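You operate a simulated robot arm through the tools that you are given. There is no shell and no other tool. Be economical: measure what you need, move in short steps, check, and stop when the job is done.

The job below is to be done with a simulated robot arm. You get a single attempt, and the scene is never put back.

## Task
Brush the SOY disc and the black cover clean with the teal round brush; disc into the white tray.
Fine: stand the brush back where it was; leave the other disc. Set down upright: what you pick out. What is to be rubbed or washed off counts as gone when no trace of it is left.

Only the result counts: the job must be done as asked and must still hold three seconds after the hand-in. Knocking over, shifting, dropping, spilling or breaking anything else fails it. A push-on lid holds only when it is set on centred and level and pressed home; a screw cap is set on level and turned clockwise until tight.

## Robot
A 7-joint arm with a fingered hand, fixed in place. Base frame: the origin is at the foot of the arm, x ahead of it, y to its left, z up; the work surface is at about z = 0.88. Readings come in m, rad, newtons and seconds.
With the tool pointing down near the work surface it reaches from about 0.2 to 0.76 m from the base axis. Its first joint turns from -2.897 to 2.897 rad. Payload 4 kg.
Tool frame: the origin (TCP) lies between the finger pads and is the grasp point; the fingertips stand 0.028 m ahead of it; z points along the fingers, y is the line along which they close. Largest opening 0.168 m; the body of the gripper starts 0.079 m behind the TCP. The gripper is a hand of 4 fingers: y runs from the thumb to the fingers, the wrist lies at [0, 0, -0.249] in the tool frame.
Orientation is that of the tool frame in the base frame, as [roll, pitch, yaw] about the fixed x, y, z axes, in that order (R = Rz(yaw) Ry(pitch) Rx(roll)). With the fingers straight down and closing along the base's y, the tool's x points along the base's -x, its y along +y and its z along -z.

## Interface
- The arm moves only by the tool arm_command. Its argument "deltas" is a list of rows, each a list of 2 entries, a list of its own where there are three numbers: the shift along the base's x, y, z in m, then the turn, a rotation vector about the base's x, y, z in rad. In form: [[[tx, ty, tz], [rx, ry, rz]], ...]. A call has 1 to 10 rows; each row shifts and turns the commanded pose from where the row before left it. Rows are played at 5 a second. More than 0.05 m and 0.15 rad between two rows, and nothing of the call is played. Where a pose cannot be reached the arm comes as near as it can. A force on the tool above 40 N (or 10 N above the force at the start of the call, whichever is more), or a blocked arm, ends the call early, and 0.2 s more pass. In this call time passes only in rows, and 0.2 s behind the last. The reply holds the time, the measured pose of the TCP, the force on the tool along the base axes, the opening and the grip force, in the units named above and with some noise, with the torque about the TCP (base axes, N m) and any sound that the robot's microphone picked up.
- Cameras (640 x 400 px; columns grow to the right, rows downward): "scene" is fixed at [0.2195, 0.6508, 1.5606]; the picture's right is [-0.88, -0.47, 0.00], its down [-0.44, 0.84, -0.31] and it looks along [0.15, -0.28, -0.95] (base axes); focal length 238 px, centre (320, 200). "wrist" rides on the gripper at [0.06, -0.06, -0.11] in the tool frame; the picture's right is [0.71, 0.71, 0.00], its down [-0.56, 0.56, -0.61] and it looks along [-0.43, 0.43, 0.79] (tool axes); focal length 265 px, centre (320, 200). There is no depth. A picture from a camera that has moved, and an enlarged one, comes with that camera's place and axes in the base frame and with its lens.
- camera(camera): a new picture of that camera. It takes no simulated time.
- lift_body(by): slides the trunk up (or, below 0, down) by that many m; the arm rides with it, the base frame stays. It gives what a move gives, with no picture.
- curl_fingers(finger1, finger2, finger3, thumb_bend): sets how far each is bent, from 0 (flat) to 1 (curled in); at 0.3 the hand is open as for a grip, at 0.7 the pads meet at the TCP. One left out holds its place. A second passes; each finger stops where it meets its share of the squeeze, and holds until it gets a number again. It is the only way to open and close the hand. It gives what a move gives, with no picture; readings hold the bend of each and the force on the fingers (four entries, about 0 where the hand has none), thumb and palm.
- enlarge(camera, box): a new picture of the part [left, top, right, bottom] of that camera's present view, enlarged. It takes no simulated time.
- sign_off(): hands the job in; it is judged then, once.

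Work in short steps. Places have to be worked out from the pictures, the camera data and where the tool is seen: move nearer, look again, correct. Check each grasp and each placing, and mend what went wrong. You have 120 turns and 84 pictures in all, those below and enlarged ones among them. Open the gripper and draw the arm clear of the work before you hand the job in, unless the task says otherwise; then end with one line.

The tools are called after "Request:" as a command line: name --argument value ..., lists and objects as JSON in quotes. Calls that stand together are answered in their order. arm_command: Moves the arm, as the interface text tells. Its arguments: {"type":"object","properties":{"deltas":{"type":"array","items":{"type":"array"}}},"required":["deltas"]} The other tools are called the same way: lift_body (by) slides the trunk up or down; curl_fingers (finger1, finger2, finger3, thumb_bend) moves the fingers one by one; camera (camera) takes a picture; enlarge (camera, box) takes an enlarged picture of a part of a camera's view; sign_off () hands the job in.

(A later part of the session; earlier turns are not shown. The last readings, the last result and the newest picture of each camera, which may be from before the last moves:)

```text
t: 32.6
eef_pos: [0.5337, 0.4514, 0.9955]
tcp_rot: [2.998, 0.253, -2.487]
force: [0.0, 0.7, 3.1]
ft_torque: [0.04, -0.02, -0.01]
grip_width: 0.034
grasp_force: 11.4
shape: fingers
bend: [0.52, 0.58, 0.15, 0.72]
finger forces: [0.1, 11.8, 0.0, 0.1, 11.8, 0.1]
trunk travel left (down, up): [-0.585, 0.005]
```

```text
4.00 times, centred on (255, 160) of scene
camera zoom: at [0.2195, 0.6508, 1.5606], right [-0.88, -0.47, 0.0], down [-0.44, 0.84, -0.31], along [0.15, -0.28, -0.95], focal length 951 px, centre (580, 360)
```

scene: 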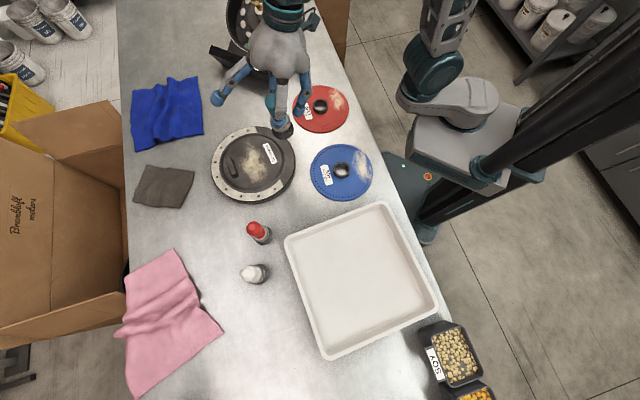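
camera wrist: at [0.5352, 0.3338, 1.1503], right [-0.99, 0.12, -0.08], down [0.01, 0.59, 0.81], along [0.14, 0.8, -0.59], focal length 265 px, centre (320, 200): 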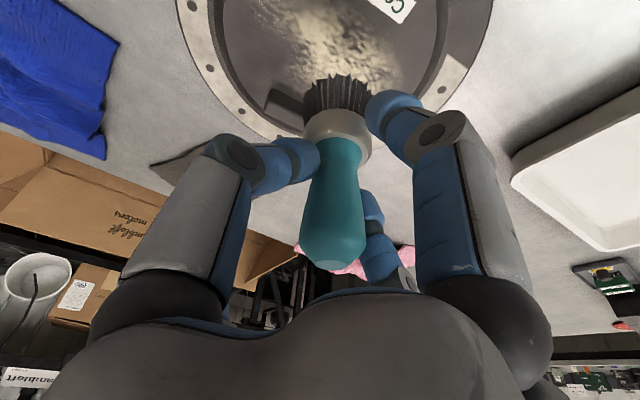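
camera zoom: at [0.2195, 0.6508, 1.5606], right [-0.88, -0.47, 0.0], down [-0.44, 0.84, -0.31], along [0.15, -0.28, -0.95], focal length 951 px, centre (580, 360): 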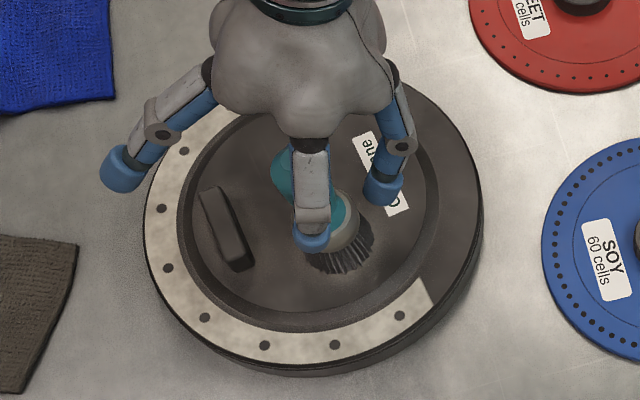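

It looks nearly clean. One more pass on an inner line for safety, then I lift and inspect.

Request:
arm_command --deltas '[[[-0.01, 0.01, -0.001], [0, 0, 0]], [[-0.01, -0.0105, 0], [0, 0, 0]], [[0.0164, -0.0158, 0], [0, 0, 0]], [[0.0164, -0.0158, 0], [0, 0, 0]], [[0.0164, -0.0158, 0], [0, 0, 0]], [[0.0164, -0.0158, 0], [0, 0, 0]], [[0.018, 0.0188, 0], [0, 0, 0]], [[-0.0144, 0.0138, 0], [0, 0, 0]], [[-0.0144, 0.0138, 0], [0, 0, 0]], [[-0.0144, 0.0138, 0], [0, 0, 0]]]'

Request:
arm_command --deltas '[[[-0.0144, 0.0138, 0], [0, 0, 0]], [[-0.0144, 0.0138, 0], [0, 0, 0]], [[0, 0, 0.03], [0, 0, 0]], [[0, 0, 0.04], [0, 0, 0]], [[-0.02, -0.015, 0.045], [0, 0, 0]], [[-0.03, -0.025, 0.02], [0, 0, 0]], [[-0.03, -0.025, 0], [0, 0, 0]]]'

Request:
enlarge --camera "scene" --box '[200, 110, 310, 210]'

Request:
camera --camera "wrist"

```text
t: 34.8
eef_pos: [0.553, 0.4471, 0.9956]
tcp_rot: [2.996, 0.255, -2.483]
force: [-0.2, -1.3, 5.0]
ft_torque: [0.05, 0.01, -0.01]
grip_width: 0.0336
grasp_force: 11.9
shape: fingers
bend: [0.52, 0.58, 0.15, 0.72]
finger forces: [0.0, 11.8, 0.0, 0.1, 12.0, 0.1]
trunk travel left (down, up): [-0.585, 0.005]
```

```text
refused: row 5 steps farther than a row can; nothing moved
```

```text
4.00 times, centred on (255, 160) of scene
camera zoom: at [0.2195, 0.6508, 1.5606], right [-0.88, -0.47, 0.0], down [-0.44, 0.84, -0.31], along [0.15, -0.28, -0.95], focal length 951 px, centre (580, 360)
```

zoom: 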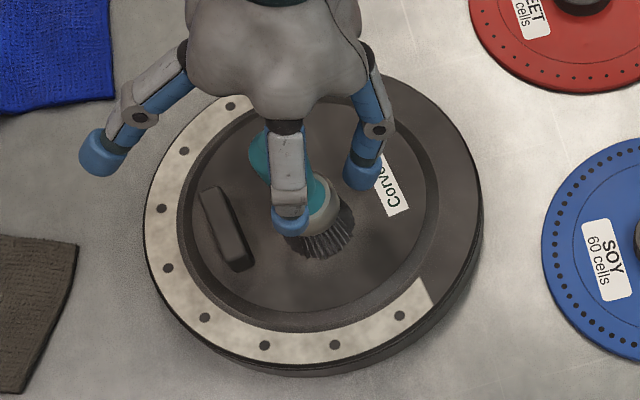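

```text
49 pictures are left
camera wrist: at [0.5326, 0.3348, 1.0794], right [-0.99, 0.12, -0.08], down [0.01, 0.59, 0.81], along [0.14, 0.8, -0.59], focal length 265 px, centre (320, 200)
```

wrist: 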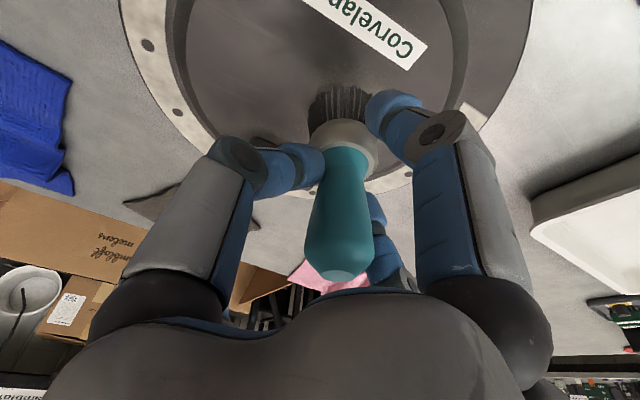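

Refused for one oversized row. I finish the stroke and lift with smaller steps.

Request:
arm_command --deltas '[[[-0.0144, 0.0138, 0], [0, 0, 0]], [[-0.0144, 0.0138, 0], [0, 0, 0]], [[0, 0, 0.03], [0, 0, 0]], [[0, 0, 0.04], [0, 0, 0]], [[-0.02, -0.015, 0.035], [0, 0, 0]], [[-0.02, -0.015, 0.035], [0, 0, 0]], [[-0.03, -0.025, 0.01], [0, 0, 0]]]'

Request:
enlarge --camera "scene" --box '[200, 110, 310, 210]'

Request:
camera --camera "wrist"

```text
t: 36.4
eef_pos: [0.4536, 0.4171, 1.146]
tcp_rot: [2.996, 0.253, -2.486]
force: [-0.5, 0.4, -0.8]
ft_torque: [-0.04, -0.03, -0.02]
grip_width: 0.034
grasp_force: 11.1
shape: fingers
bend: [0.52, 0.58, 0.15, 0.69]
finger forces: [0.0, 10.5, 0.0, 0.0, 10.6, 0.0]
trunk travel left (down, up): [-0.585, 0.005]
```

```text
4.00 times, centred on (255, 160) of scene
camera zoom: at [0.2195, 0.6508, 1.5606], right [-0.88, -0.47, 0.0], down [-0.44, 0.84, -0.31], along [0.15, -0.28, -0.95], focal length 951 px, centre (580, 360)
```

zoom: 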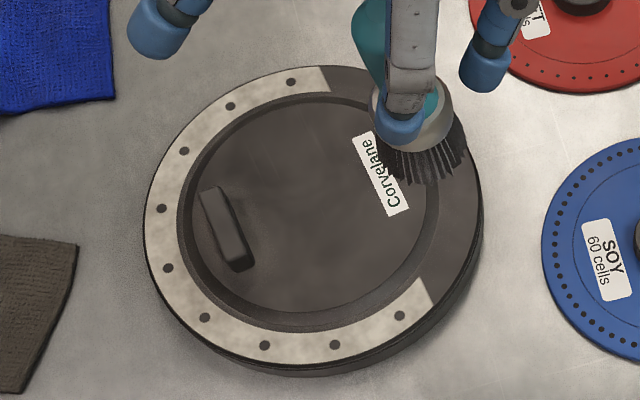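

```text
47 pictures are left
camera wrist: at [0.433, 0.3048, 1.2295], right [-0.99, 0.12, -0.08], down [0.01, 0.59, 0.81], along [0.14, 0.8, -0.59], focal length 265 px, centre (320, 200)
```

wrist: 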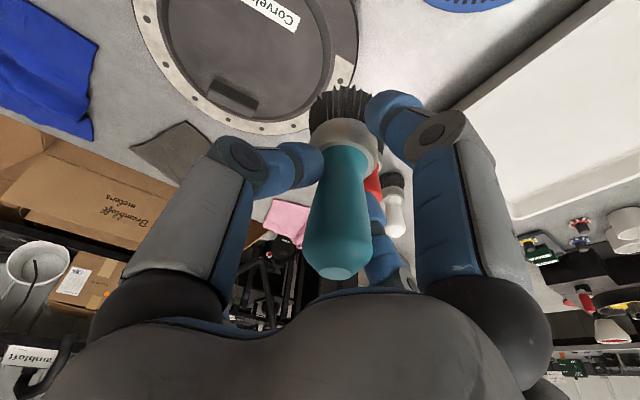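

The cover is clean and unmoved. The dust on the SOY disc is centred near (0.262, 0.290), running from about (0.30, 0.254) to (0.223, 0.324). I move above it at the current height.

Request:
arm_command --deltas '[[[-0.037, -0.0254, 0], [0, 0, 0]], [[-0.037, -0.0254, 0], [0, 0, 0]], [[-0.037, -0.0254, 0], [0, 0, 0]], [[-0.037, -0.0254, 0], [0, 0, 0]], [[-0.037, -0.0254, 0], [0, 0, 0]]]'

Request:
camera --camera "scene"

```text
t: 37.6
eef_pos: [0.2686, 0.2928, 1.1466]
tcp_rot: [2.996, 0.252, -2.485]
force: [0.1, 0.6, -1.1]
ft_torque: [-0.01, -0.05, 0.01]
grip_width: 0.034
grasp_force: 11.1
shape: fingers
bend: [0.52, 0.58, 0.15, 0.69]
finger forces: [0.0, 10.6, 0.1, 0.0, 10.7, 0.0]
trunk travel left (down, up): [-0.585, 0.005]
```

```text
46 pictures are left
```

scene: 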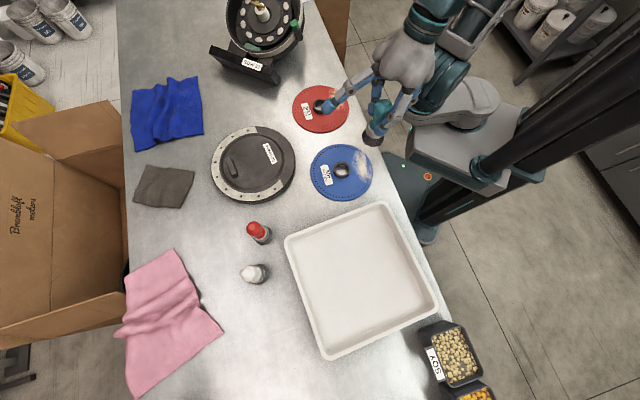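

Reached. I descend straight down with checks.

Request:
arm_command --deltas '[[[0, 0, -0.03], [0, 0, 0]], [[0, 0, -0.03], [0, 0, 0]], [[0, 0, -0.03], [0, 0, 0]], [[0, 0, -0.03], [0, 0, 0]]]'

Request:
enlarge --camera "scene" --box '[290, 80, 420, 210]'

```text
t: 38.6
eef_pos: [0.2678, 0.2902, 1.0229]
tcp_rot: [2.994, 0.251, -2.489]
force: [-0.6, 0.2, -0.7]
ft_torque: [0.0, -0.01, 0.02]
grip_width: 0.034
grasp_force: 10.7
shape: fingers
bend: [0.52, 0.58, 0.15, 0.69]
finger forces: [0.1, 10.6, 0.0, 0.0, 10.7, 0.1]
trunk travel left (down, up): [-0.585, 0.005]
```

```text
3.08 times, centred on (355, 145) of scene
camera zoom: at [0.2195, 0.6508, 1.5606], right [-0.88, -0.47, 0.0], down [-0.44, 0.84, -0.31], along [0.15, -0.28, -0.95], focal length 731 px, centre (212, 369)
```

zoom: 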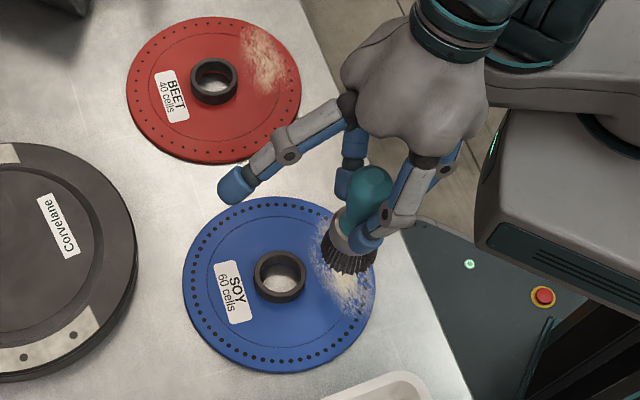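

The brush is just above the dust. I continue down gently to contact.

Request:
arm_command --deltas '[[[0, 0, -0.015], [0, 0, 0]], [[0, 0, -0.015], [0, 0, 0]]]'

Request:
arm_command --deltas '[[[0, 0, -0.005], [0, 0, 0]]]'

Request:
arm_command --deltas '[[[0, 0, -0.004], [0, 0, 0]]]'

```text
t: 39.2
eef_pos: [0.2693, 0.2909, 0.9966]
tcp_rot: [2.998, 0.253, -2.486]
force: [0.4, -0.7, -0.6]
ft_torque: [0.0, -0.01, 0.0]
grip_width: 0.034
grasp_force: 10.6
shape: fingers
bend: [0.52, 0.58, 0.15, 0.69]
finger forces: [0.1, 10.6, 0.1, 0.0, 10.7, 0.0]
trunk travel left (down, up): [-0.585, 0.005]
```

```text
t: 39.6
eef_pos: [0.2678, 0.2924, 0.9905]
tcp_rot: [2.997, 0.253, -2.486]
force: [0.1, 0.1, -1.1]
ft_torque: [0.0, 0.0, -0.01]
grip_width: 0.0339
grasp_force: 10.7
shape: fingers
bend: [0.52, 0.58, 0.15, 0.69]
finger forces: [0.1, 10.6, 0.0, 0.1, 10.7, 0.1]
trunk travel left (down, up): [-0.585, 0.005]
```

```text
t: 40.0
eef_pos: [0.2679, 0.2925, 0.9863]
tcp_rot: [2.996, 0.253, -2.486]
force: [-0.8, -0.5, -0.8]
ft_torque: [0.01, -0.04, 0.01]
grip_width: 0.034
grasp_force: 10.4
shape: fingers
bend: [0.52, 0.58, 0.15, 0.69]
finger forces: [0.0, 10.6, 0.1, 0.1, 10.6, 0.1]
trunk travel left (down, up): [-0.585, 0.005]
```

No contact yet; I expect it near TCP z 0.973.

Request:
arm_command --deltas '[[[0, 0, -0.005], [0, 0, 0]], [[0, 0, -0.004], [0, 0, 0]]]'

Request:
arm_command --deltas '[[[0, 0, -0.003], [0, 0, 0]]]'

Request:
arm_command --deltas '[[[0, 0, -0.002], [0, 0, 0]]]'

```text
t: 40.6
eef_pos: [0.2674, 0.2926, 0.9758]
tcp_rot: [2.997, 0.251, -2.486]
force: [-0.4, 0.0, -0.1]
ft_torque: [-0.02, -0.01, 0.0]
grip_width: 0.034
grasp_force: 10.5
shape: fingers
bend: [0.52, 0.58, 0.15, 0.69]
finger forces: [0.0, 10.6, 0.0, 0.0, 10.7, 0.1]
trunk travel left (down, up): [-0.585, 0.005]
```

```text
t: 41.0
eef_pos: [0.2695, 0.293, 0.9733]
tcp_rot: [2.996, 0.254, -2.483]
force: [0.4, -0.1, -1.8]
ft_torque: [0.02, -0.05, 0.01]
grip_width: 0.0342
grasp_force: 10.6
shape: fingers
bend: [0.52, 0.58, 0.15, 0.69]
finger forces: [0.0, 10.6, 0.1, 0.0, 10.7, 0.1]
trunk travel left (down, up): [-0.585, 0.005]
```

```text
t: 41.4
eef_pos: [0.2687, 0.292, 0.9726]
tcp_rot: [2.997, 0.253, -2.484]
force: [0.4, 0.8, -0.9]
ft_torque: [0.01, 0.01, 0.02]
grip_width: 0.0342
grasp_force: 10.2
shape: fingers
bend: [0.52, 0.58, 0.15, 0.69]
finger forces: [0.0, 10.5, 0.1, 0.1, 10.7, 0.0]
trunk travel left (down, up): [-0.585, 0.005]
```

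Still free. I keep stepping by 2 mm.

Request:
arm_command --deltas '[[[0, 0, -0.002], [0, 0, 0]]]'

Request:
arm_command --deltas '[[[0, 0, -0.002], [0, 0, 0]]]'

Request:
arm_command --deltas '[[[0, 0, -0.002], [0, 0, 0]]]'

Request:
enlarge --camera "scene" --box '[290, 110, 400, 210]'

```text
t: 41.8
eef_pos: [0.2678, 0.2932, 0.9717]
tcp_rot: [2.996, 0.256, -2.485]
force: [-0.3, 0.1, 1.0]
ft_torque: [0.03, 0.01, -0.04]
grip_width: 0.0337
grasp_force: 10.4
shape: fingers
bend: [0.52, 0.58, 0.15, 0.69]
finger forces: [0.0, 11.1, 0.0, 0.1, 10.6, 0.0]
trunk travel left (down, up): [-0.585, 0.005]
```

```text
t: 42.2
eef_pos: [0.2678, 0.2926, 0.9702]
tcp_rot: [2.993, 0.256, -2.486]
force: [-0.4, 1.0, 10.8]
ft_torque: [0.11, 0.03, 0.01]
grip_width: 0.0339
grasp_force: 12.6
shape: fingers
bend: [0.52, 0.58, 0.15, 0.72]
finger forces: [0.0, 13.0, 0.0, 0.0, 12.5, 0.0]
trunk travel left (down, up): [-0.585, 0.005]
```

```text
t: 42.6
eef_pos: [0.2695, 0.2929, 0.9687]
tcp_rot: [2.993, 0.257, -2.488]
force: [0.6, -0.5, 19.4]
ft_torque: [0.26, 0.09, 0.02]
grip_width: 0.034
grasp_force: 14.5
shape: fingers
bend: [0.52, 0.57, 0.15, 0.73]
finger forces: [0.0, 13.7, 0.0, 0.0, 14.6, 0.0]
trunk travel left (down, up): [-0.585, 0.005]
```

```text
4.00 times, centred on (345, 160) of scene
camera zoom: at [0.2195, 0.6508, 1.5606], right [-0.88, -0.47, 0.0], down [-0.44, 0.84, -0.31], along [0.15, -0.28, -0.95], focal length 951 px, centre (220, 360)
```

zoom: 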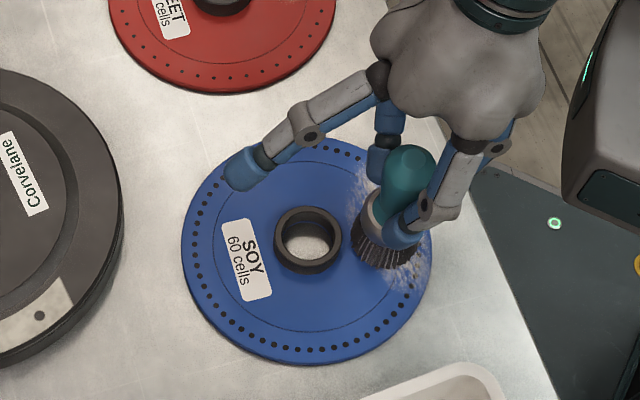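

Contact at about TCP z 0.971. I ease off 2.5 mm and brush along two arcs over the patch, inner and outer.

Request:
arm_command --deltas '[[[0.0065, -0.007, 0.0025], [0, 0, 0]], [[0.0145, -0.013, 0], [0, 0, 0]], [[0.017, -0.007, 0], [0, 0, 0]], [[-0.005, -0.017, 0], [0, 0, 0]], [[-0.019, 0.008, 0], [0, 0, 0]], [[-0.021, 0.018, 0], [0, 0, 0]], [[-0.014, 0.024, 0], [0, 0, 0]], [[-0.005, 0.024, 0], [0, 0, 0]], [[0.018, 0.001, 0], [0, 0, 0]]]'

Request:
enlarge --camera "scene" --box '[290, 110, 400, 210]'

```text
t: 44.6
eef_pos: [0.2601, 0.3239, 0.9675]
tcp_rot: [2.994, 0.252, -2.486]
force: [-0.5, 0.4, 1.1]
ft_torque: [-0.01, 0.02, 0.01]
grip_width: 0.0338
grasp_force: 9.9
shape: fingers
bend: [0.52, 0.58, 0.15, 0.72]
finger forces: [0.1, 9.5, 0.1, 0.1, 9.6, 0.0]
trunk travel left (down, up): [-0.585, 0.005]
```

```text
4.00 times, centred on (345, 160) of scene
camera zoom: at [0.2195, 0.6508, 1.5606], right [-0.88, -0.47, 0.0], down [-0.44, 0.84, -0.31], along [0.15, -0.28, -0.95], focal length 951 px, centre (220, 360)
```

zoom: 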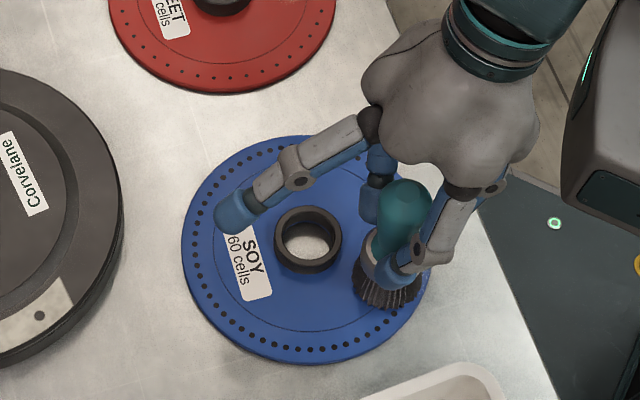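

The visible part looks clean. I lift straight up and swing the hand aside to inspect.

Request:
arm_command --deltas '[[[0, 0, 0.03], [0, 0, 0]], [[0, 0, 0.04], [0, 0, 0]], [[0, 0, 0.04], [0, 0, 0]], [[0, 0, 0.04], [0, 0, 0]], [[0.03, -0.035, 0.01], [0, 0, 0]], [[0.03, -0.035, 0], [0, 0, 0]]]'

Request:
enlarge --camera "scene" --box '[290, 110, 400, 210]'

Request:
camera --camera "wrist"

```text
t: 46.0
eef_pos: [0.3224, 0.2515, 1.1243]
tcp_rot: [2.995, 0.255, -2.486]
force: [0.0, 0.3, -0.2]
ft_torque: [-0.04, -0.03, -0.01]
grip_width: 0.0337
grasp_force: 9.1
shape: fingers
bend: [0.52, 0.58, 0.15, 0.72]
finger forces: [0.1, 9.3, 0.0, 0.1, 9.8, 0.0]
trunk travel left (down, up): [-0.585, 0.005]
```

```text
4.00 times, centred on (345, 160) of scene
camera zoom: at [0.2195, 0.6508, 1.5606], right [-0.88, -0.47, 0.0], down [-0.44, 0.84, -0.31], along [0.15, -0.28, -0.95], focal length 951 px, centre (220, 360)
```

zoom: 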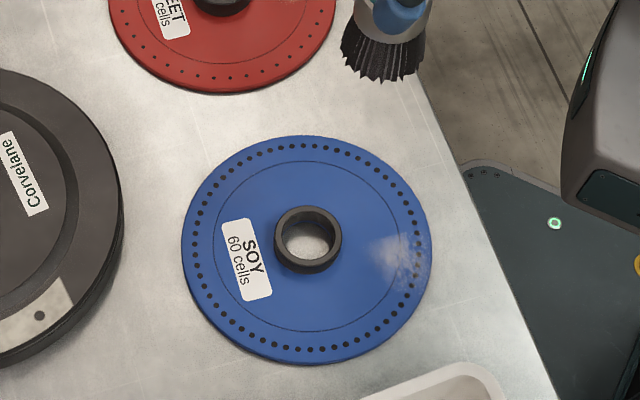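

```text
41 pictures are left
camera wrist: at [0.3009, 0.1394, 1.2092], right [-0.99, 0.12, -0.08], down [0.01, 0.59, 0.81], along [0.14, 0.8, -0.59], focal length 265 px, centre (320, 200)
```

wrist: 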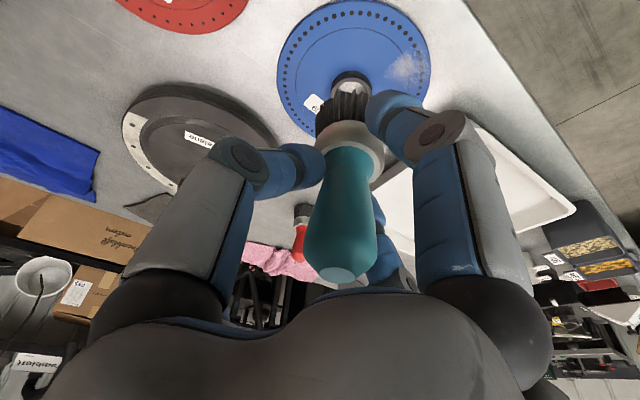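

A faint patch remains around (0.24, 0.314) on the disc. The brush now leans so its bristles sit about (-0.018, +0.017) from the TCP, so I aim with that offset and go down again.

Request:
arm_command --deltas '[[[-0.03, 0.023, 0], [0, 0, 0]], [[-0.03, 0.023, 0], [0, 0, 0]], [[0, 0, -0.045], [0, 0, 0]], [[0, 0, -0.045], [0, 0, 0]], [[0, 0, -0.04], [0, 0, 0]], [[0, 0, -0.015], [0, 0, 0]]]'

Request:
arm_command --deltas '[[[0, 0, -0.006], [0, 0, 0]]]'

Request:
enlarge --camera "scene" --box '[290, 110, 400, 210]'

```text
t: 47.4
eef_pos: [0.261, 0.2989, 0.9854]
tcp_rot: [2.995, 0.251, -2.486]
force: [0.5, 0.4, -1.1]
ft_torque: [-0.02, -0.04, -0.02]
grip_width: 0.0341
grasp_force: 9.2
shape: fingers
bend: [0.52, 0.58, 0.15, 0.72]
finger forces: [0.0, 9.1, 0.0, 0.1, 9.7, 0.1]
trunk travel left (down, up): [-0.585, 0.005]
```

```text
t: 47.8
eef_pos: [0.2601, 0.299, 0.9778]
tcp_rot: [2.996, 0.254, -2.486]
force: [0.0, -0.3, -1.3]
ft_torque: [-0.01, -0.05, -0.01]
grip_width: 0.0338
grasp_force: 9.7
shape: fingers
bend: [0.52, 0.58, 0.15, 0.72]
finger forces: [0.1, 9.2, 0.0, 0.1, 9.7, 0.0]
trunk travel left (down, up): [-0.585, 0.005]
```

```text
4.00 times, centred on (345, 160) of scene
camera zoom: at [0.2195, 0.6508, 1.5606], right [-0.88, -0.47, 0.0], down [-0.44, 0.84, -0.31], along [0.15, -0.28, -0.95], focal length 951 px, centre (220, 360)
```

zoom: 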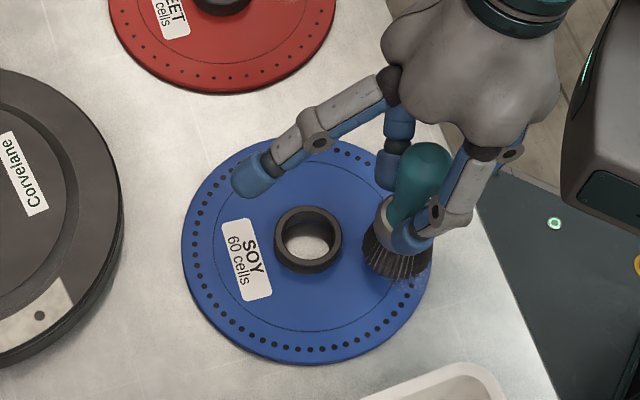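

Right over the patch. Down to light contact.

Request:
arm_command --deltas '[[[0, 0, -0.005], [0, 0, 0]]]'

Request:
arm_command --deltas '[[[0, 0, -0.003], [0, 0, 0]]]'

Request:
arm_command --deltas '[[[0, 0, -0.002], [0, 0, 0]]]'

```text
t: 48.2
eef_pos: [0.2597, 0.2988, 0.973]
tcp_rot: [2.996, 0.253, -2.485]
force: [0.0, 0.8, -1.3]
ft_torque: [-0.02, -0.01, 0.02]
grip_width: 0.0337
grasp_force: 9.7
shape: fingers
bend: [0.52, 0.58, 0.15, 0.72]
finger forces: [0.1, 9.1, 0.1, 0.0, 9.5, 0.1]
trunk travel left (down, up): [-0.585, 0.005]
```

```text
t: 48.6
eef_pos: [0.2605, 0.2997, 0.9706]
tcp_rot: [2.997, 0.253, -2.484]
force: [-0.8, 0.7, -1.6]
ft_torque: [0.0, 0.0, -0.02]
grip_width: 0.0337
grasp_force: 9.1
shape: fingers
bend: [0.52, 0.58, 0.15, 0.72]
finger forces: [0.0, 9.2, 0.1, 0.0, 9.6, 0.1]
trunk travel left (down, up): [-0.585, 0.005]
```

```text
t: 49.0
eef_pos: [0.2613, 0.3004, 0.9701]
tcp_rot: [2.995, 0.256, -2.486]
force: [0.2, 0.7, 3.7]
ft_torque: [0.09, -0.01, -0.02]
grip_width: 0.0337
grasp_force: 10.3
shape: fingers
bend: [0.52, 0.58, 0.15, 0.72]
finger forces: [0.0, 10.6, 0.0, 0.0, 9.6, 0.1]
trunk travel left (down, up): [-0.585, 0.005]
```

Light contact (4 N). I make short strokes covering the remaining patch.

Request:
arm_command --deltas '[[[0.012, -0.014, -0.001], [0, 0, 0]], [[-0.016, 0.002, 0], [0, 0, 0]], [[-0.012, 0.02, 0], [0, 0, 0]], [[-0.005, 0.018, 0], [0, 0, 0]], [[0.018, 0, 0], [0, 0, 0]], [[0.008, -0.018, 0], [0, 0, 0]], [[0.01, -0.014, 0], [0, 0, 0]], [[-0.02, 0.018, 0], [0, 0, 0]], [[-0.01, 0.018, 0], [0, 0, 0]]]'

Request:
arm_command --deltas '[[[0, 0, 0.03], [0, 0, 0]], [[0, 0, 0.04], [0, 0, 0]], [[0, 0, 0.04], [0, 0, 0]], [[0, 0, 0.04], [0, 0, 0]], [[0.03, -0.035, 0.01], [0, 0, 0]], [[0.03, -0.035, 0], [0, 0, 0]]]'

Request:
enlarge --camera "scene" --box '[290, 110, 400, 210]'

```text
t: 51.0
eef_pos: [0.245, 0.3296, 0.9677]
tcp_rot: [2.996, 0.254, -2.487]
force: [-0.2, -1.3, 1.9]
ft_torque: [-0.06, -0.06, 0.0]
grip_width: 0.0336
grasp_force: 9.4
shape: fingers
bend: [0.52, 0.58, 0.15, 0.72]
finger forces: [0.0, 9.5, 0.0, 0.0, 10.3, 0.0]
trunk travel left (down, up): [-0.585, 0.005]
```

```text
t: 52.4
eef_pos: [0.3053, 0.2568, 1.1335]
tcp_rot: [2.996, 0.256, -2.485]
force: [-0.3, -1.1, -0.6]
ft_torque: [0.01, -0.04, 0.03]
grip_width: 0.034
grasp_force: 9.3
shape: fingers
bend: [0.52, 0.58, 0.15, 0.72]
finger forces: [0.0, 9.1, 0.0, 0.1, 9.5, 0.1]
trunk travel left (down, up): [-0.585, 0.005]
```

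```text
4.00 times, centred on (345, 160) of scene
camera zoom: at [0.2195, 0.6508, 1.5606], right [-0.88, -0.47, 0.0], down [-0.44, 0.84, -0.31], along [0.15, -0.28, -0.95], focal length 951 px, centre (220, 360)
```

zoom: 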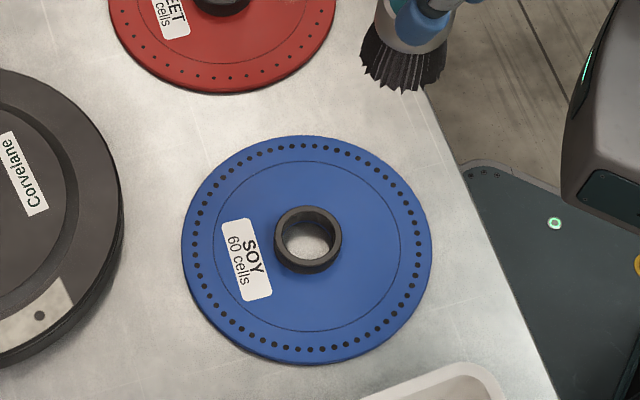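

The disc is clean. Before returning the brush I measure its pose in the hand again.

Request:
enlarge --camera "wrist" --box '[200, 50, 440, 290]'

Request:
enlarge --camera "scene" --box '[320, 60, 420, 140]'

```text
1.67 times, centred on (320, 170) of wrist
camera zoom: at [0.285, 0.1461, 1.2163], right [-0.99, 0.12, -0.08], down [0.01, 0.59, 0.81], along [0.14, 0.8, -0.59], focal length 442 px, centre (320, 250)
```

zoom: 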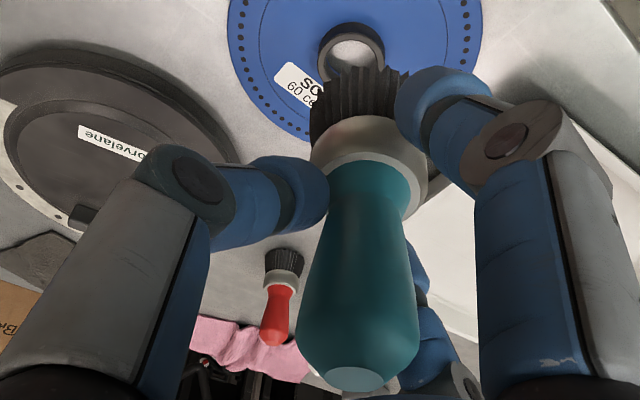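

```text
5.00 times, centred on (370, 100) of scene
camera zoom: at [0.2195, 0.6508, 1.5606], right [-0.88, -0.47, 0.0], down [-0.44, 0.84, -0.31], along [0.15, -0.28, -0.95], focal length 1189 px, centre (70, 700)
```

zoom: 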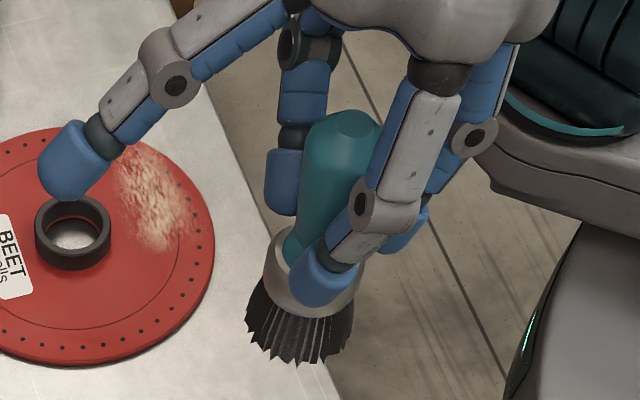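

The brush is nearly vertical now, its bottom about (-0.012, +0.007, -0.087) from the TCP. I keep the present hand heading, as it puts the thumb farther from the white brush, and travel over the tray towards the brush's old place.

Request:
arm_command --deltas '[[[-0.006, 0.04, 0.002], [0, 0, 0]], [[-0.006, 0.04, 0.002], [0, 0, 0]], [[-0.006, 0.04, 0.002], [0, 0, 0]], [[-0.006, 0.04, 0.002], [0, 0, 0]], [[-0.006, 0.04, 0.002], [0, 0, 0]], [[-0.006, 0.04, 0.002], [0, 0, 0]], [[-0.006, 0.04, 0.002], [0, 0, 0]], [[-0.006, 0.04, 0.002], [0, 0, 0]]]'

Request:
camera --camera "scene"

```text
t: 54.2
eef_pos: [0.2593, 0.5815, 1.1433]
tcp_rot: [2.998, 0.253, -2.486]
force: [0.0, -1.5, -1.5]
ft_torque: [-0.02, -0.1, 0.01]
grip_width: 0.0337
grasp_force: 9.1
shape: fingers
bend: [0.52, 0.58, 0.15, 0.72]
finger forces: [0.1, 8.9, 0.0, 0.1, 9.2, 0.0]
trunk travel left (down, up): [-0.585, 0.005]
```

```text
36 pictures are left
```

scene: 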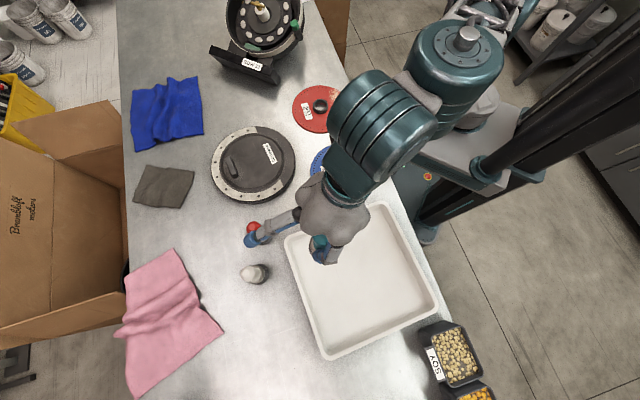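

Clear so far. I go on diagonally outward and down, staying above the white brush's top, and look.

Request:
arm_command --deltas '[[[0.003, 0.037, -0.02], [0, 0, 0]], [[0.004, 0.037, -0.023], [0, 0, 0]], [[0.008, 0.025, -0.025], [0, 0, 0]], [[0.008, 0.025, -0.025], [0, 0, 0]]]'

Request:
camera --camera "wrist"

Request:
enlarge --camera "scene" --box '[200, 200, 360, 360]'

```text
t: 55.2
eef_pos: [0.2804, 0.7054, 1.0512]
tcp_rot: [2.996, 0.255, -2.486]
force: [-0.3, 0.0, -0.8]
ft_torque: [-0.02, 0.01, -0.01]
grip_width: 0.0337
grasp_force: 9.4
shape: fingers
bend: [0.52, 0.58, 0.15, 0.72]
finger forces: [0.0, 8.9, 0.0, 0.0, 9.3, 0.1]
trunk travel left (down, up): [-0.585, 0.005]
```

```text
35 pictures are left
camera wrist: at [0.2593, 0.5924, 1.1339], right [-0.99, 0.12, -0.08], down [0.01, 0.59, 0.81], along [0.14, 0.8, -0.59], focal length 265 px, centre (320, 200)
```

wrist: 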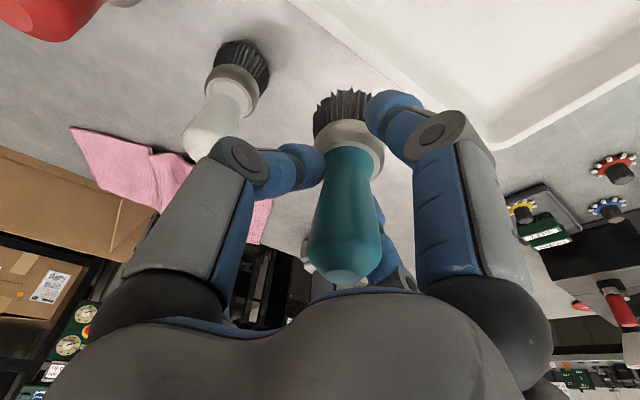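

```text
2.50 times, centred on (280, 280) of scene
camera zoom: at [0.2195, 0.6508, 1.5606], right [-0.88, -0.47, 0.0], down [-0.44, 0.84, -0.31], along [0.15, -0.28, -0.95], focal length 594 px, centre (420, 0)
```

zoom: 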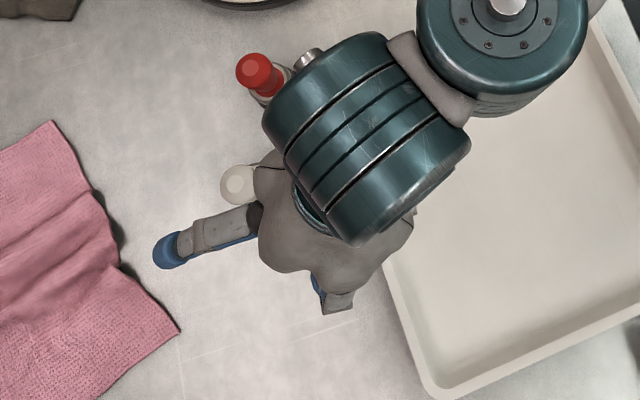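

White lies midway between the thumb and finger3 with about 6 cm to each. I lower towards the place, aiming the bristles at (0.279, 0.750).

Request:
arm_command --deltas '[[[0.004, 0.0126, -0.02], [0, 0, 0]], [[0.004, 0.0126, -0.02], [0, 0, 0]], [[0.003, 0.0126, -0.02], [0, 0, 0]]]'

Request:
enlarge --camera "wrist" --box '[160, 0, 480, 290]'

```text
t: 56.0
eef_pos: [0.2895, 0.742, 0.9895]
tcp_rot: [2.997, 0.255, -2.482]
force: [0.3, -0.3, -0.6]
ft_torque: [-0.02, 0.02, 0.0]
grip_width: 0.0338
grasp_force: 9.1
shape: fingers
bend: [0.52, 0.58, 0.15, 0.72]
finger forces: [0.0, 8.8, 0.0, 0.0, 9.1, 0.1]
trunk travel left (down, up): [-0.585, 0.005]
```

```text
1.38 times, centred on (320, 145) of wrist
camera zoom: at [0.2704, 0.6285, 1.073], right [-0.99, 0.12, -0.08], down [0.01, 0.59, 0.81], along [0.14, 0.8, -0.59], focal length 366 px, centre (320, 276)
```

zoom: 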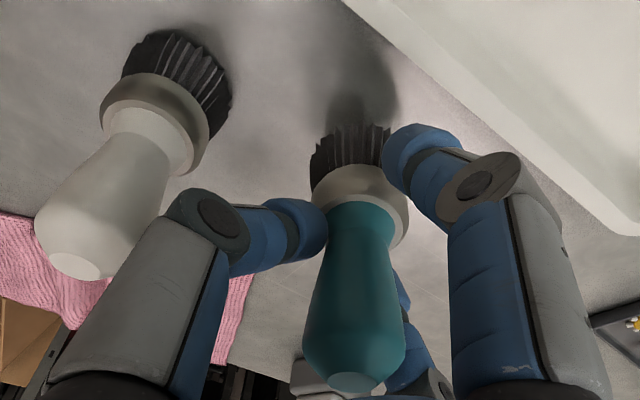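

Good clearance to the white brush and the brush is within about 2° of vertical. I lower to contact gently.

Request:
arm_command --deltas '[[[0.001, 0.001, -0.012], [0, 0, 0]]]'

Request:
arm_command --deltas '[[[0, 0, -0.005], [0, 0, 0]]]'

Request:
arm_command --deltas '[[[0, 0, -0.003], [0, 0, 0]]]'

Request:
arm_command --deltas '[[[0, 0, -0.002], [0, 0, 0]]]'

```text
t: 56.4
eef_pos: [0.2924, 0.7418, 0.9781]
tcp_rot: [2.996, 0.254, -2.485]
force: [0.0, -0.3, -1.1]
ft_torque: [0.03, -0.05, 0.03]
grip_width: 0.0335
grasp_force: 9.1
shape: fingers
bend: [0.52, 0.58, 0.15, 0.72]
finger forces: [0.0, 8.9, 0.0, 0.0, 9.1, 0.0]
trunk travel left (down, up): [-0.585, 0.005]
```

```text
t: 56.8
eef_pos: [0.291, 0.7427, 0.9731]
tcp_rot: [2.997, 0.252, -2.485]
force: [0.3, 0.3, 0.5]
ft_torque: [0.0, -0.01, 0.03]
grip_width: 0.0337
grasp_force: 8.6
shape: fingers
bend: [0.52, 0.58, 0.15, 0.72]
finger forces: [0.1, 8.9, 0.0, 0.0, 9.1, 0.1]
trunk travel left (down, up): [-0.585, 0.005]
```

```text
t: 57.2
eef_pos: [0.2929, 0.7431, 0.9698]
tcp_rot: [2.997, 0.252, -2.486]
force: [0.3, 0.5, -1.4]
ft_torque: [-0.01, -0.02, -0.03]
grip_width: 0.0336
grasp_force: 8.9
shape: fingers
bend: [0.52, 0.58, 0.15, 0.72]
finger forces: [0.0, 8.9, 0.0, 0.0, 9.1, 0.0]
trunk travel left (down, up): [-0.585, 0.005]
```

```text
t: 57.6
eef_pos: [0.2924, 0.7436, 0.9684]
tcp_rot: [2.998, 0.252, -2.485]
force: [-0.9, 0.0, -0.7]
ft_torque: [-0.03, -0.01, 0.02]
grip_width: 0.0338
grasp_force: 9.6
shape: fingers
bend: [0.52, 0.58, 0.15, 0.72]
finger forces: [0.0, 8.9, 0.0, 0.0, 9.1, 0.0]
trunk travel left (down, up): [-0.585, 0.005]
```

Not touching yet. More 2 mm steps.

Request:
arm_command --deltas '[[[0, 0, -0.002], [0, 0, 0]]]'

Request:
arm_command --deltas '[[[0, 0, -0.002], [0, 0, 0]]]'

Request:
arm_command --deltas '[[[0, 0, -0.0015], [0, 0, 0]]]'

```text
t: 58.0
eef_pos: [0.2941, 0.7421, 0.9668]
tcp_rot: [2.996, 0.252, -2.487]
force: [-1.2, -0.1, -0.8]
ft_torque: [0.01, 0.0, 0.02]
grip_width: 0.0339
grasp_force: 9.1
shape: fingers
bend: [0.52, 0.58, 0.15, 0.72]
finger forces: [0.1, 8.9, 0.0, 0.0, 9.1, 0.1]
trunk travel left (down, up): [-0.585, 0.005]
```

```text
t: 58.4
eef_pos: [0.2929, 0.7422, 0.9633]
tcp_rot: [2.997, 0.254, -2.485]
force: [-0.9, 0.1, -0.9]
ft_torque: [-0.01, -0.02, 0.05]
grip_width: 0.034
grasp_force: 8.8
shape: fingers
bend: [0.52, 0.58, 0.15, 0.72]
finger forces: [0.0, 8.9, 0.0, 0.0, 9.1, 0.1]
trunk travel left (down, up): [-0.585, 0.005]
```

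```text
t: 58.8
eef_pos: [0.2927, 0.7415, 0.9631]
tcp_rot: [2.996, 0.254, -2.486]
force: [1.0, 0.9, -0.3]
ft_torque: [0.01, -0.01, 0.0]
grip_width: 0.0339
grasp_force: 9.2
shape: fingers
bend: [0.52, 0.58, 0.15, 0.72]
finger forces: [0.0, 9.1, 0.1, 0.0, 9.3, 0.0]
trunk travel left (down, up): [-0.585, 0.005]
```

Request:
arm_command --deltas '[[[0, 0, -0.0015], [0, 0, 0]]]'

Request:
enlarge --camera "wrist" --box '[160, 0, 480, 290]'

```text
t: 59.2
eef_pos: [0.2922, 0.7427, 0.9627]
tcp_rot: [2.995, 0.255, -2.483]
force: [0.7, 1.5, 4.0]
ft_torque: [0.03, 0.0, -0.02]
grip_width: 0.0341
grasp_force: 9.9
shape: fingers
bend: [0.52, 0.58, 0.15, 0.72]
finger forces: [0.1, 10.4, 0.0, 0.0, 10.0, 0.0]
trunk travel left (down, up): [-0.585, 0.005]
```

```text
1.38 times, centred on (320, 145) of wrist
camera zoom: at [0.2719, 0.6304, 1.0457], right [-0.99, 0.12, -0.08], down [0.01, 0.59, 0.81], along [0.14, 0.8, -0.58], focal length 366 px, centre (320, 276)
```

zoom: 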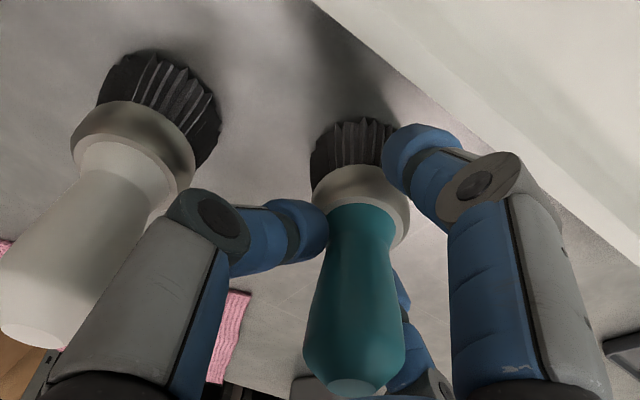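

Touching down (4 N). The bristles are about 4–5 mm short of the old spot, so I lift 2 mm, shift by that and lower again.

Request:
arm_command --deltas '[[[0, 0, 0.003], [0, 0, 0]], [[-0.002, 0.0045, 0], [0, 0, 0]], [[0, 0, -0.003], [0, 0, 0]]]'

```text
t: 60.0
eef_pos: [0.2914, 0.7467, 0.9621]
tcp_rot: [2.996, 0.255, -2.485]
force: [0.3, 0.0, 4.3]
ft_torque: [0.01, -0.03, -0.01]
grip_width: 0.0337
grasp_force: 10.0
shape: fingers
bend: [0.52, 0.58, 0.15, 0.72]
finger forces: [0.1, 10.3, 0.0, 0.1, 9.8, 0.0]
trunk travel left (down, up): [-0.585, 0.005]
```

I release by opening the thumb and finger2 together, moderately.

Request:
curl_fingers --finger2 0.53 --thumb_bend 0.64

Request:
enlarge --camera "wrist" --box '[160, 0, 480, 290]'

```text
t: 61.0
eef_pos: [0.2911, 0.7467, 0.9611]
tcp_rot: [2.997, 0.252, -2.486]
force: [0.7, -0.4, -0.3]
ft_torque: [0.0, 0.01, -0.03]
grip_width: 0.0369
grasp_force: 0.0
shape: fingers
bend: [0.52, 0.53, 0.15, 0.64]
finger forces: [0.1, 0.0, 0.0, 0.0, 0.0, 0.0]
trunk travel left (down, up): [-0.585, 0.005]
```

```text
1.38 times, centred on (320, 145) of wrist
camera zoom: at [0.2705, 0.6347, 1.0445], right [-0.99, 0.12, -0.08], down [0.01, 0.59, 0.81], along [0.14, 0.8, -0.59], focal length 366 px, centre (320, 276)
```

zoom: 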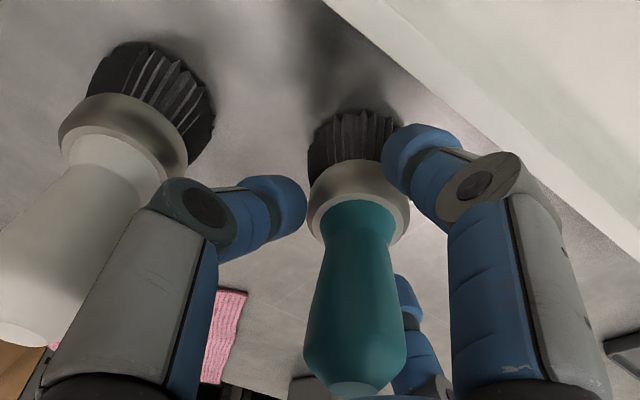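

Released, and the brush stands. I open a bit more for bulb clearance, then withdraw up along the tool axis.

Request:
curl_fingers --finger2 0.38 --thumb_bend 0.59

Request:
arm_command --deltas '[[[-0.001, -0.003, 0.015], [0, 0, 0]], [[-0.001, -0.003, 0.015], [0, 0, 0]]]'

Request:
enlarge --camera "wrist" --box '[160, 0, 480, 290]'

```text
t: 62.0
eef_pos: [0.2913, 0.747, 0.9615]
tcp_rot: [2.998, 0.254, -2.486]
force: [-0.2, 0.4, -0.1]
ft_torque: [0.0, 0.0, 0.0]
grip_width: 0.0418
grasp_force: 0.0
shape: fingers
bend: [0.52, 0.38, 0.15, 0.59]
finger forces: [0.1, 0.0, 0.0, 0.0, 0.0, 0.1]
trunk travel left (down, up): [-0.585, 0.005]
```

```text
t: 62.6
eef_pos: [0.2874, 0.7399, 0.9914]
tcp_rot: [2.997, 0.254, -2.484]
force: [0.0, 0.0, 0.4]
ft_torque: [0.01, 0.01, -0.02]
grip_width: 0.0418
grasp_force: 0.0
shape: fingers
bend: [0.52, 0.38, 0.15, 0.59]
finger forces: [0.1, 0.0, 0.0, 0.0, 0.1, 0.1]
trunk travel left (down, up): [-0.585, 0.005]
```

```text
1.38 times, centred on (320, 145) of wrist
camera zoom: at [0.2671, 0.6287, 1.0744], right [-0.99, 0.12, -0.08], down [0.01, 0.59, 0.81], along [0.14, 0.8, -0.59], focal length 366 px, centre (320, 276)
```

zoom: 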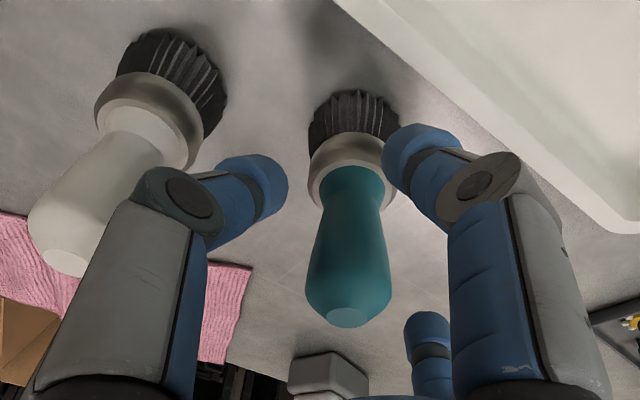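

Clear of the handle. I continue up and back over the tray.

Request:
arm_command --deltas '[[[-0.002, -0.005, 0.02], [0, 0, 0]], [[-0.002, -0.005, 0.02], [0, 0, 0]], [[-0.003, -0.008, 0.025], [0, 0, 0]], [[-0.003, -0.012, 0.025], [0, 0, 0]], [[-0.005, -0.03, 0.02], [0, 0, 0]], [[-0.005, -0.04, 0], [0, 0, 0]], [[-0.005, -0.04, 0], [0, 0, 0]], [[-0.005, -0.04, 0], [0, 0, 0]], [[0, -0.04, 0], [0, 0, 0]]]'

Request:
camera --camera "scene"

Request:
enlarge --camera "scene" --box '[220, 200, 340, 340]'

```text
t: 64.6
eef_pos: [0.2545, 0.5185, 1.0999]
tcp_rot: [2.994, 0.254, -2.486]
force: [0.4, -0.5, -0.6]
ft_torque: [0.03, 0.0, 0.03]
grip_width: 0.0419
grasp_force: 0.0
shape: fingers
bend: [0.52, 0.38, 0.15, 0.59]
finger forces: [0.0, 0.0, 0.0, 0.0, 0.0, 0.1]
out of reach, approached as far as the arm can: row 3
trunk travel left (down, up): [-0.585, 0.005]
```

```text
29 pictures are left
```

scene: 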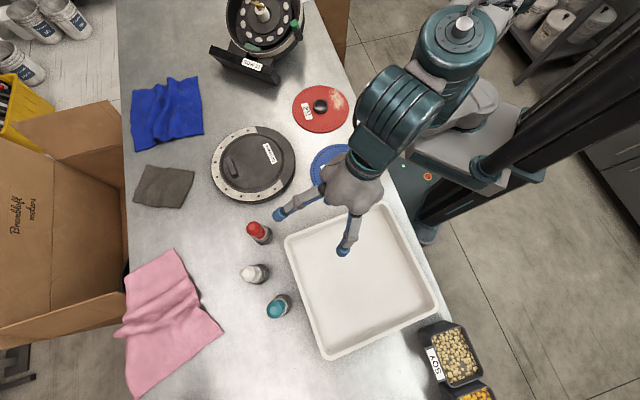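

```text
2.86 times, centred on (280, 270) of scene
camera zoom: at [0.2195, 0.6508, 1.5606], right [-0.88, -0.47, 0.0], down [-0.44, 0.84, -0.31], along [0.15, -0.28, -0.95], focal length 679 px, centre (434, 0)
```

zoom: 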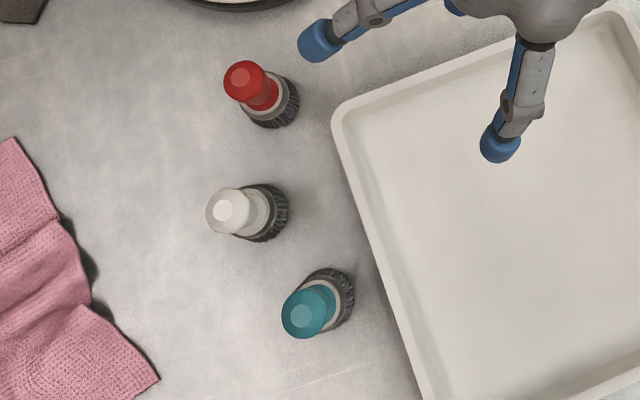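

The brush is back within about 5 mm and upright. Next is the SOY disc, whose hub I place at (0.3095, 0.340). I turn the tool straight down, move above it and open the hand for the hub.

Request:
arm_command --deltas '[[[0.011, -0.0357, 0], [-0.136, 0.056, 0]], [[0.011, -0.0357, 0], [-0.136, 0.056, 0]], [[0.011, -0.0357, 0], [0, 0, 0]], [[0.011, -0.0357, 0], [0, 0, 0]], [[0.011, -0.0357, 0], [0, 0, 0]]]'

Request:
curl_fingers --finger1 0.45 --finger2 0.45 --finger3 0.45 --thumb_bend 0.45

Request:
camera --camera "wrist"

```text
t: 65.8
eef_pos: [0.3107, 0.3397, 1.0992]
tcp_rot: [-3.142, -0.003, -2.467]
force: [0.1, 0.4, 0.2]
ft_torque: [0.01, 0.02, 0.01]
grip_width: 0.0417
grasp_force: 0.1
shape: fingers
bend: [0.52, 0.38, 0.15, 0.59]
finger forces: [0.0, 0.0, 0.0, 0.0, 0.1, 0.0]
trunk travel left (down, up): [-0.585, 0.005]
```

```text
t: 66.8
eef_pos: [0.3103, 0.3395, 1.0996]
tcp_rot: [-3.139, -0.004, -2.468]
force: [-0.6, -0.6, -0.2]
ft_torque: [0.02, -0.02, -0.03]
grip_width: 0.0717
grasp_force: 0.1
shape: fingers
bend: [0.45, 0.45, 0.45, 0.45]
finger forces: [0.0, 0.1, 0.0, 0.1, 0.1, 0.0]
trunk travel left (down, up): [-0.585, 0.005]
```

```text
27 pictures are left
camera wrist: at [0.3004, 0.2543, 1.2113], right [-0.99, 0.11, 0.0], down [0.09, 0.79, 0.61], along [0.07, 0.61, -0.79], focal length 265 px, centre (320, 200)
```

wrist: 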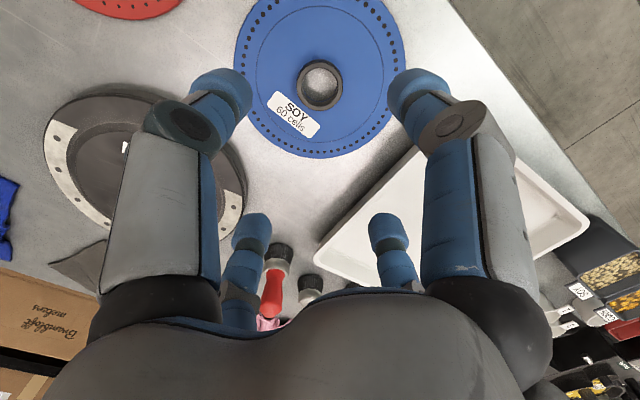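

The hub appears at about (0.3095, 0.336). I open slightly more, descend 9 cm and measure again.

Request:
curl_fingers --finger1 0.42 --finger2 0.42 --finger3 0.42 --thumb_bend 0.42

Request:
arm_command --deltas '[[[0, -0.001, -0.045], [0, 0, 0]], [[0, -0.001, -0.045], [0, 0, 0]], [[0, 0, -0.02], [0, 0, 0]]]'

Request:
camera --camera "wrist"

Request:
enlarge --camera "scene" --box '[290, 110, 400, 210]'

```text
t: 67.8
eef_pos: [0.3094, 0.3394, 1.0998]
tcp_rot: [-3.142, -0.003, -2.469]
force: [0.0, 0.0, -0.3]
ft_torque: [-0.01, 0.02, -0.02]
grip_width: 0.0812
grasp_force: 0.0
shape: fingers
bend: [0.42, 0.42, 0.42, 0.42]
finger forces: [0.0, 0.0, 0.0, 0.0, 0.1, 0.1]
trunk travel left (down, up): [-0.585, 0.005]
```

```text
t: 68.6
eef_pos: [0.3106, 0.3389, 0.9926]
tcp_rot: [-3.141, -0.004, -2.469]
force: [0.0, 0.3, -0.7]
ft_torque: [0.03, 0.03, -0.02]
grip_width: 0.0812
grasp_force: 0.2
shape: fingers
bend: [0.42, 0.42, 0.42, 0.42]
finger forces: [0.0, 0.0, 0.1, 0.0, 0.0, 0.0]
trunk travel left (down, up): [-0.585, 0.005]
```

```text
26 pictures are left
camera wrist: at [0.2999, 0.2524, 1.103], right [-0.99, 0.11, 0.0], down [0.09, 0.78, 0.61], along [0.07, 0.61, -0.79], focal length 265 px, centre (320, 200)
```

wrist: 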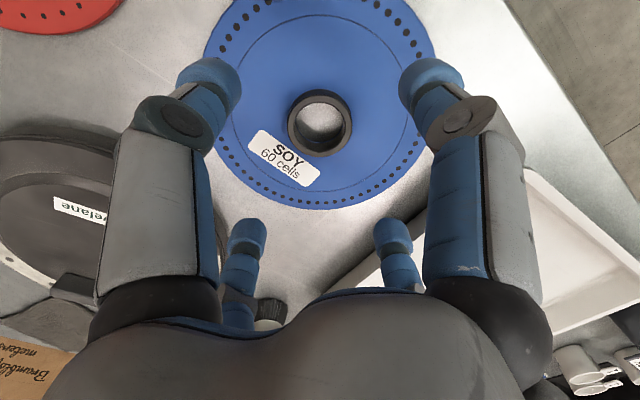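

```text
4.00 times, centred on (345, 160) of scene
camera zoom: at [0.2195, 0.6508, 1.5606], right [-0.88, -0.47, 0.0], down [-0.44, 0.84, -0.31], along [0.15, -0.28, -0.95], focal length 951 px, centre (220, 360)
```

zoom: 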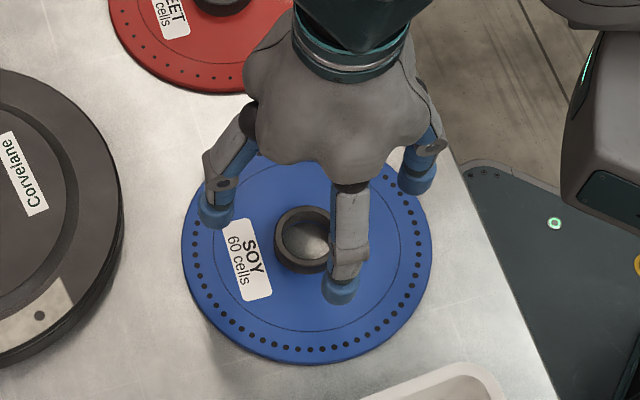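

The wrist view puts the hub ~6 mm nearer the base than I am. I shift by that, go down to TCP z≈0.95 and re-check.

Request:
arm_command --deltas '[[[-0.001, -0.006, -0.02], [0, 0, 0]], [[0, 0, -0.02], [0, 0, 0]]]'

Request:
camera --camera "wrist"

```text
t: 69.2
eef_pos: [0.307, 0.3316, 0.9506]
tcp_rot: [-3.141, -0.002, -2.468]
force: [-0.4, 1.0, -0.3]
ft_torque: [0.03, -0.01, 0.02]
grip_width: 0.0811
grasp_force: 0.1
shape: fingers
bend: [0.42, 0.42, 0.42, 0.42]
finger forces: [0.1, 0.0, 0.0, 0.0, 0.1, 0.1]
trunk travel left (down, up): [-0.585, 0.005]
```

```text
24 pictures are left
camera wrist: at [0.2978, 0.2462, 1.062], right [-0.99, 0.11, 0.0], down [0.09, 0.79, 0.61], along [0.07, 0.61, -0.79], focal length 265 px, centre (320, 200)
```

wrist: 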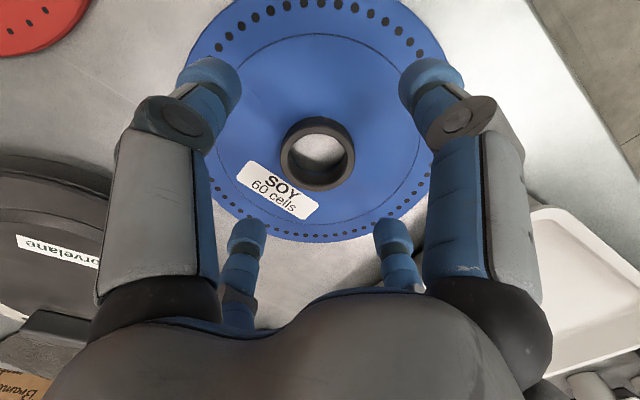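

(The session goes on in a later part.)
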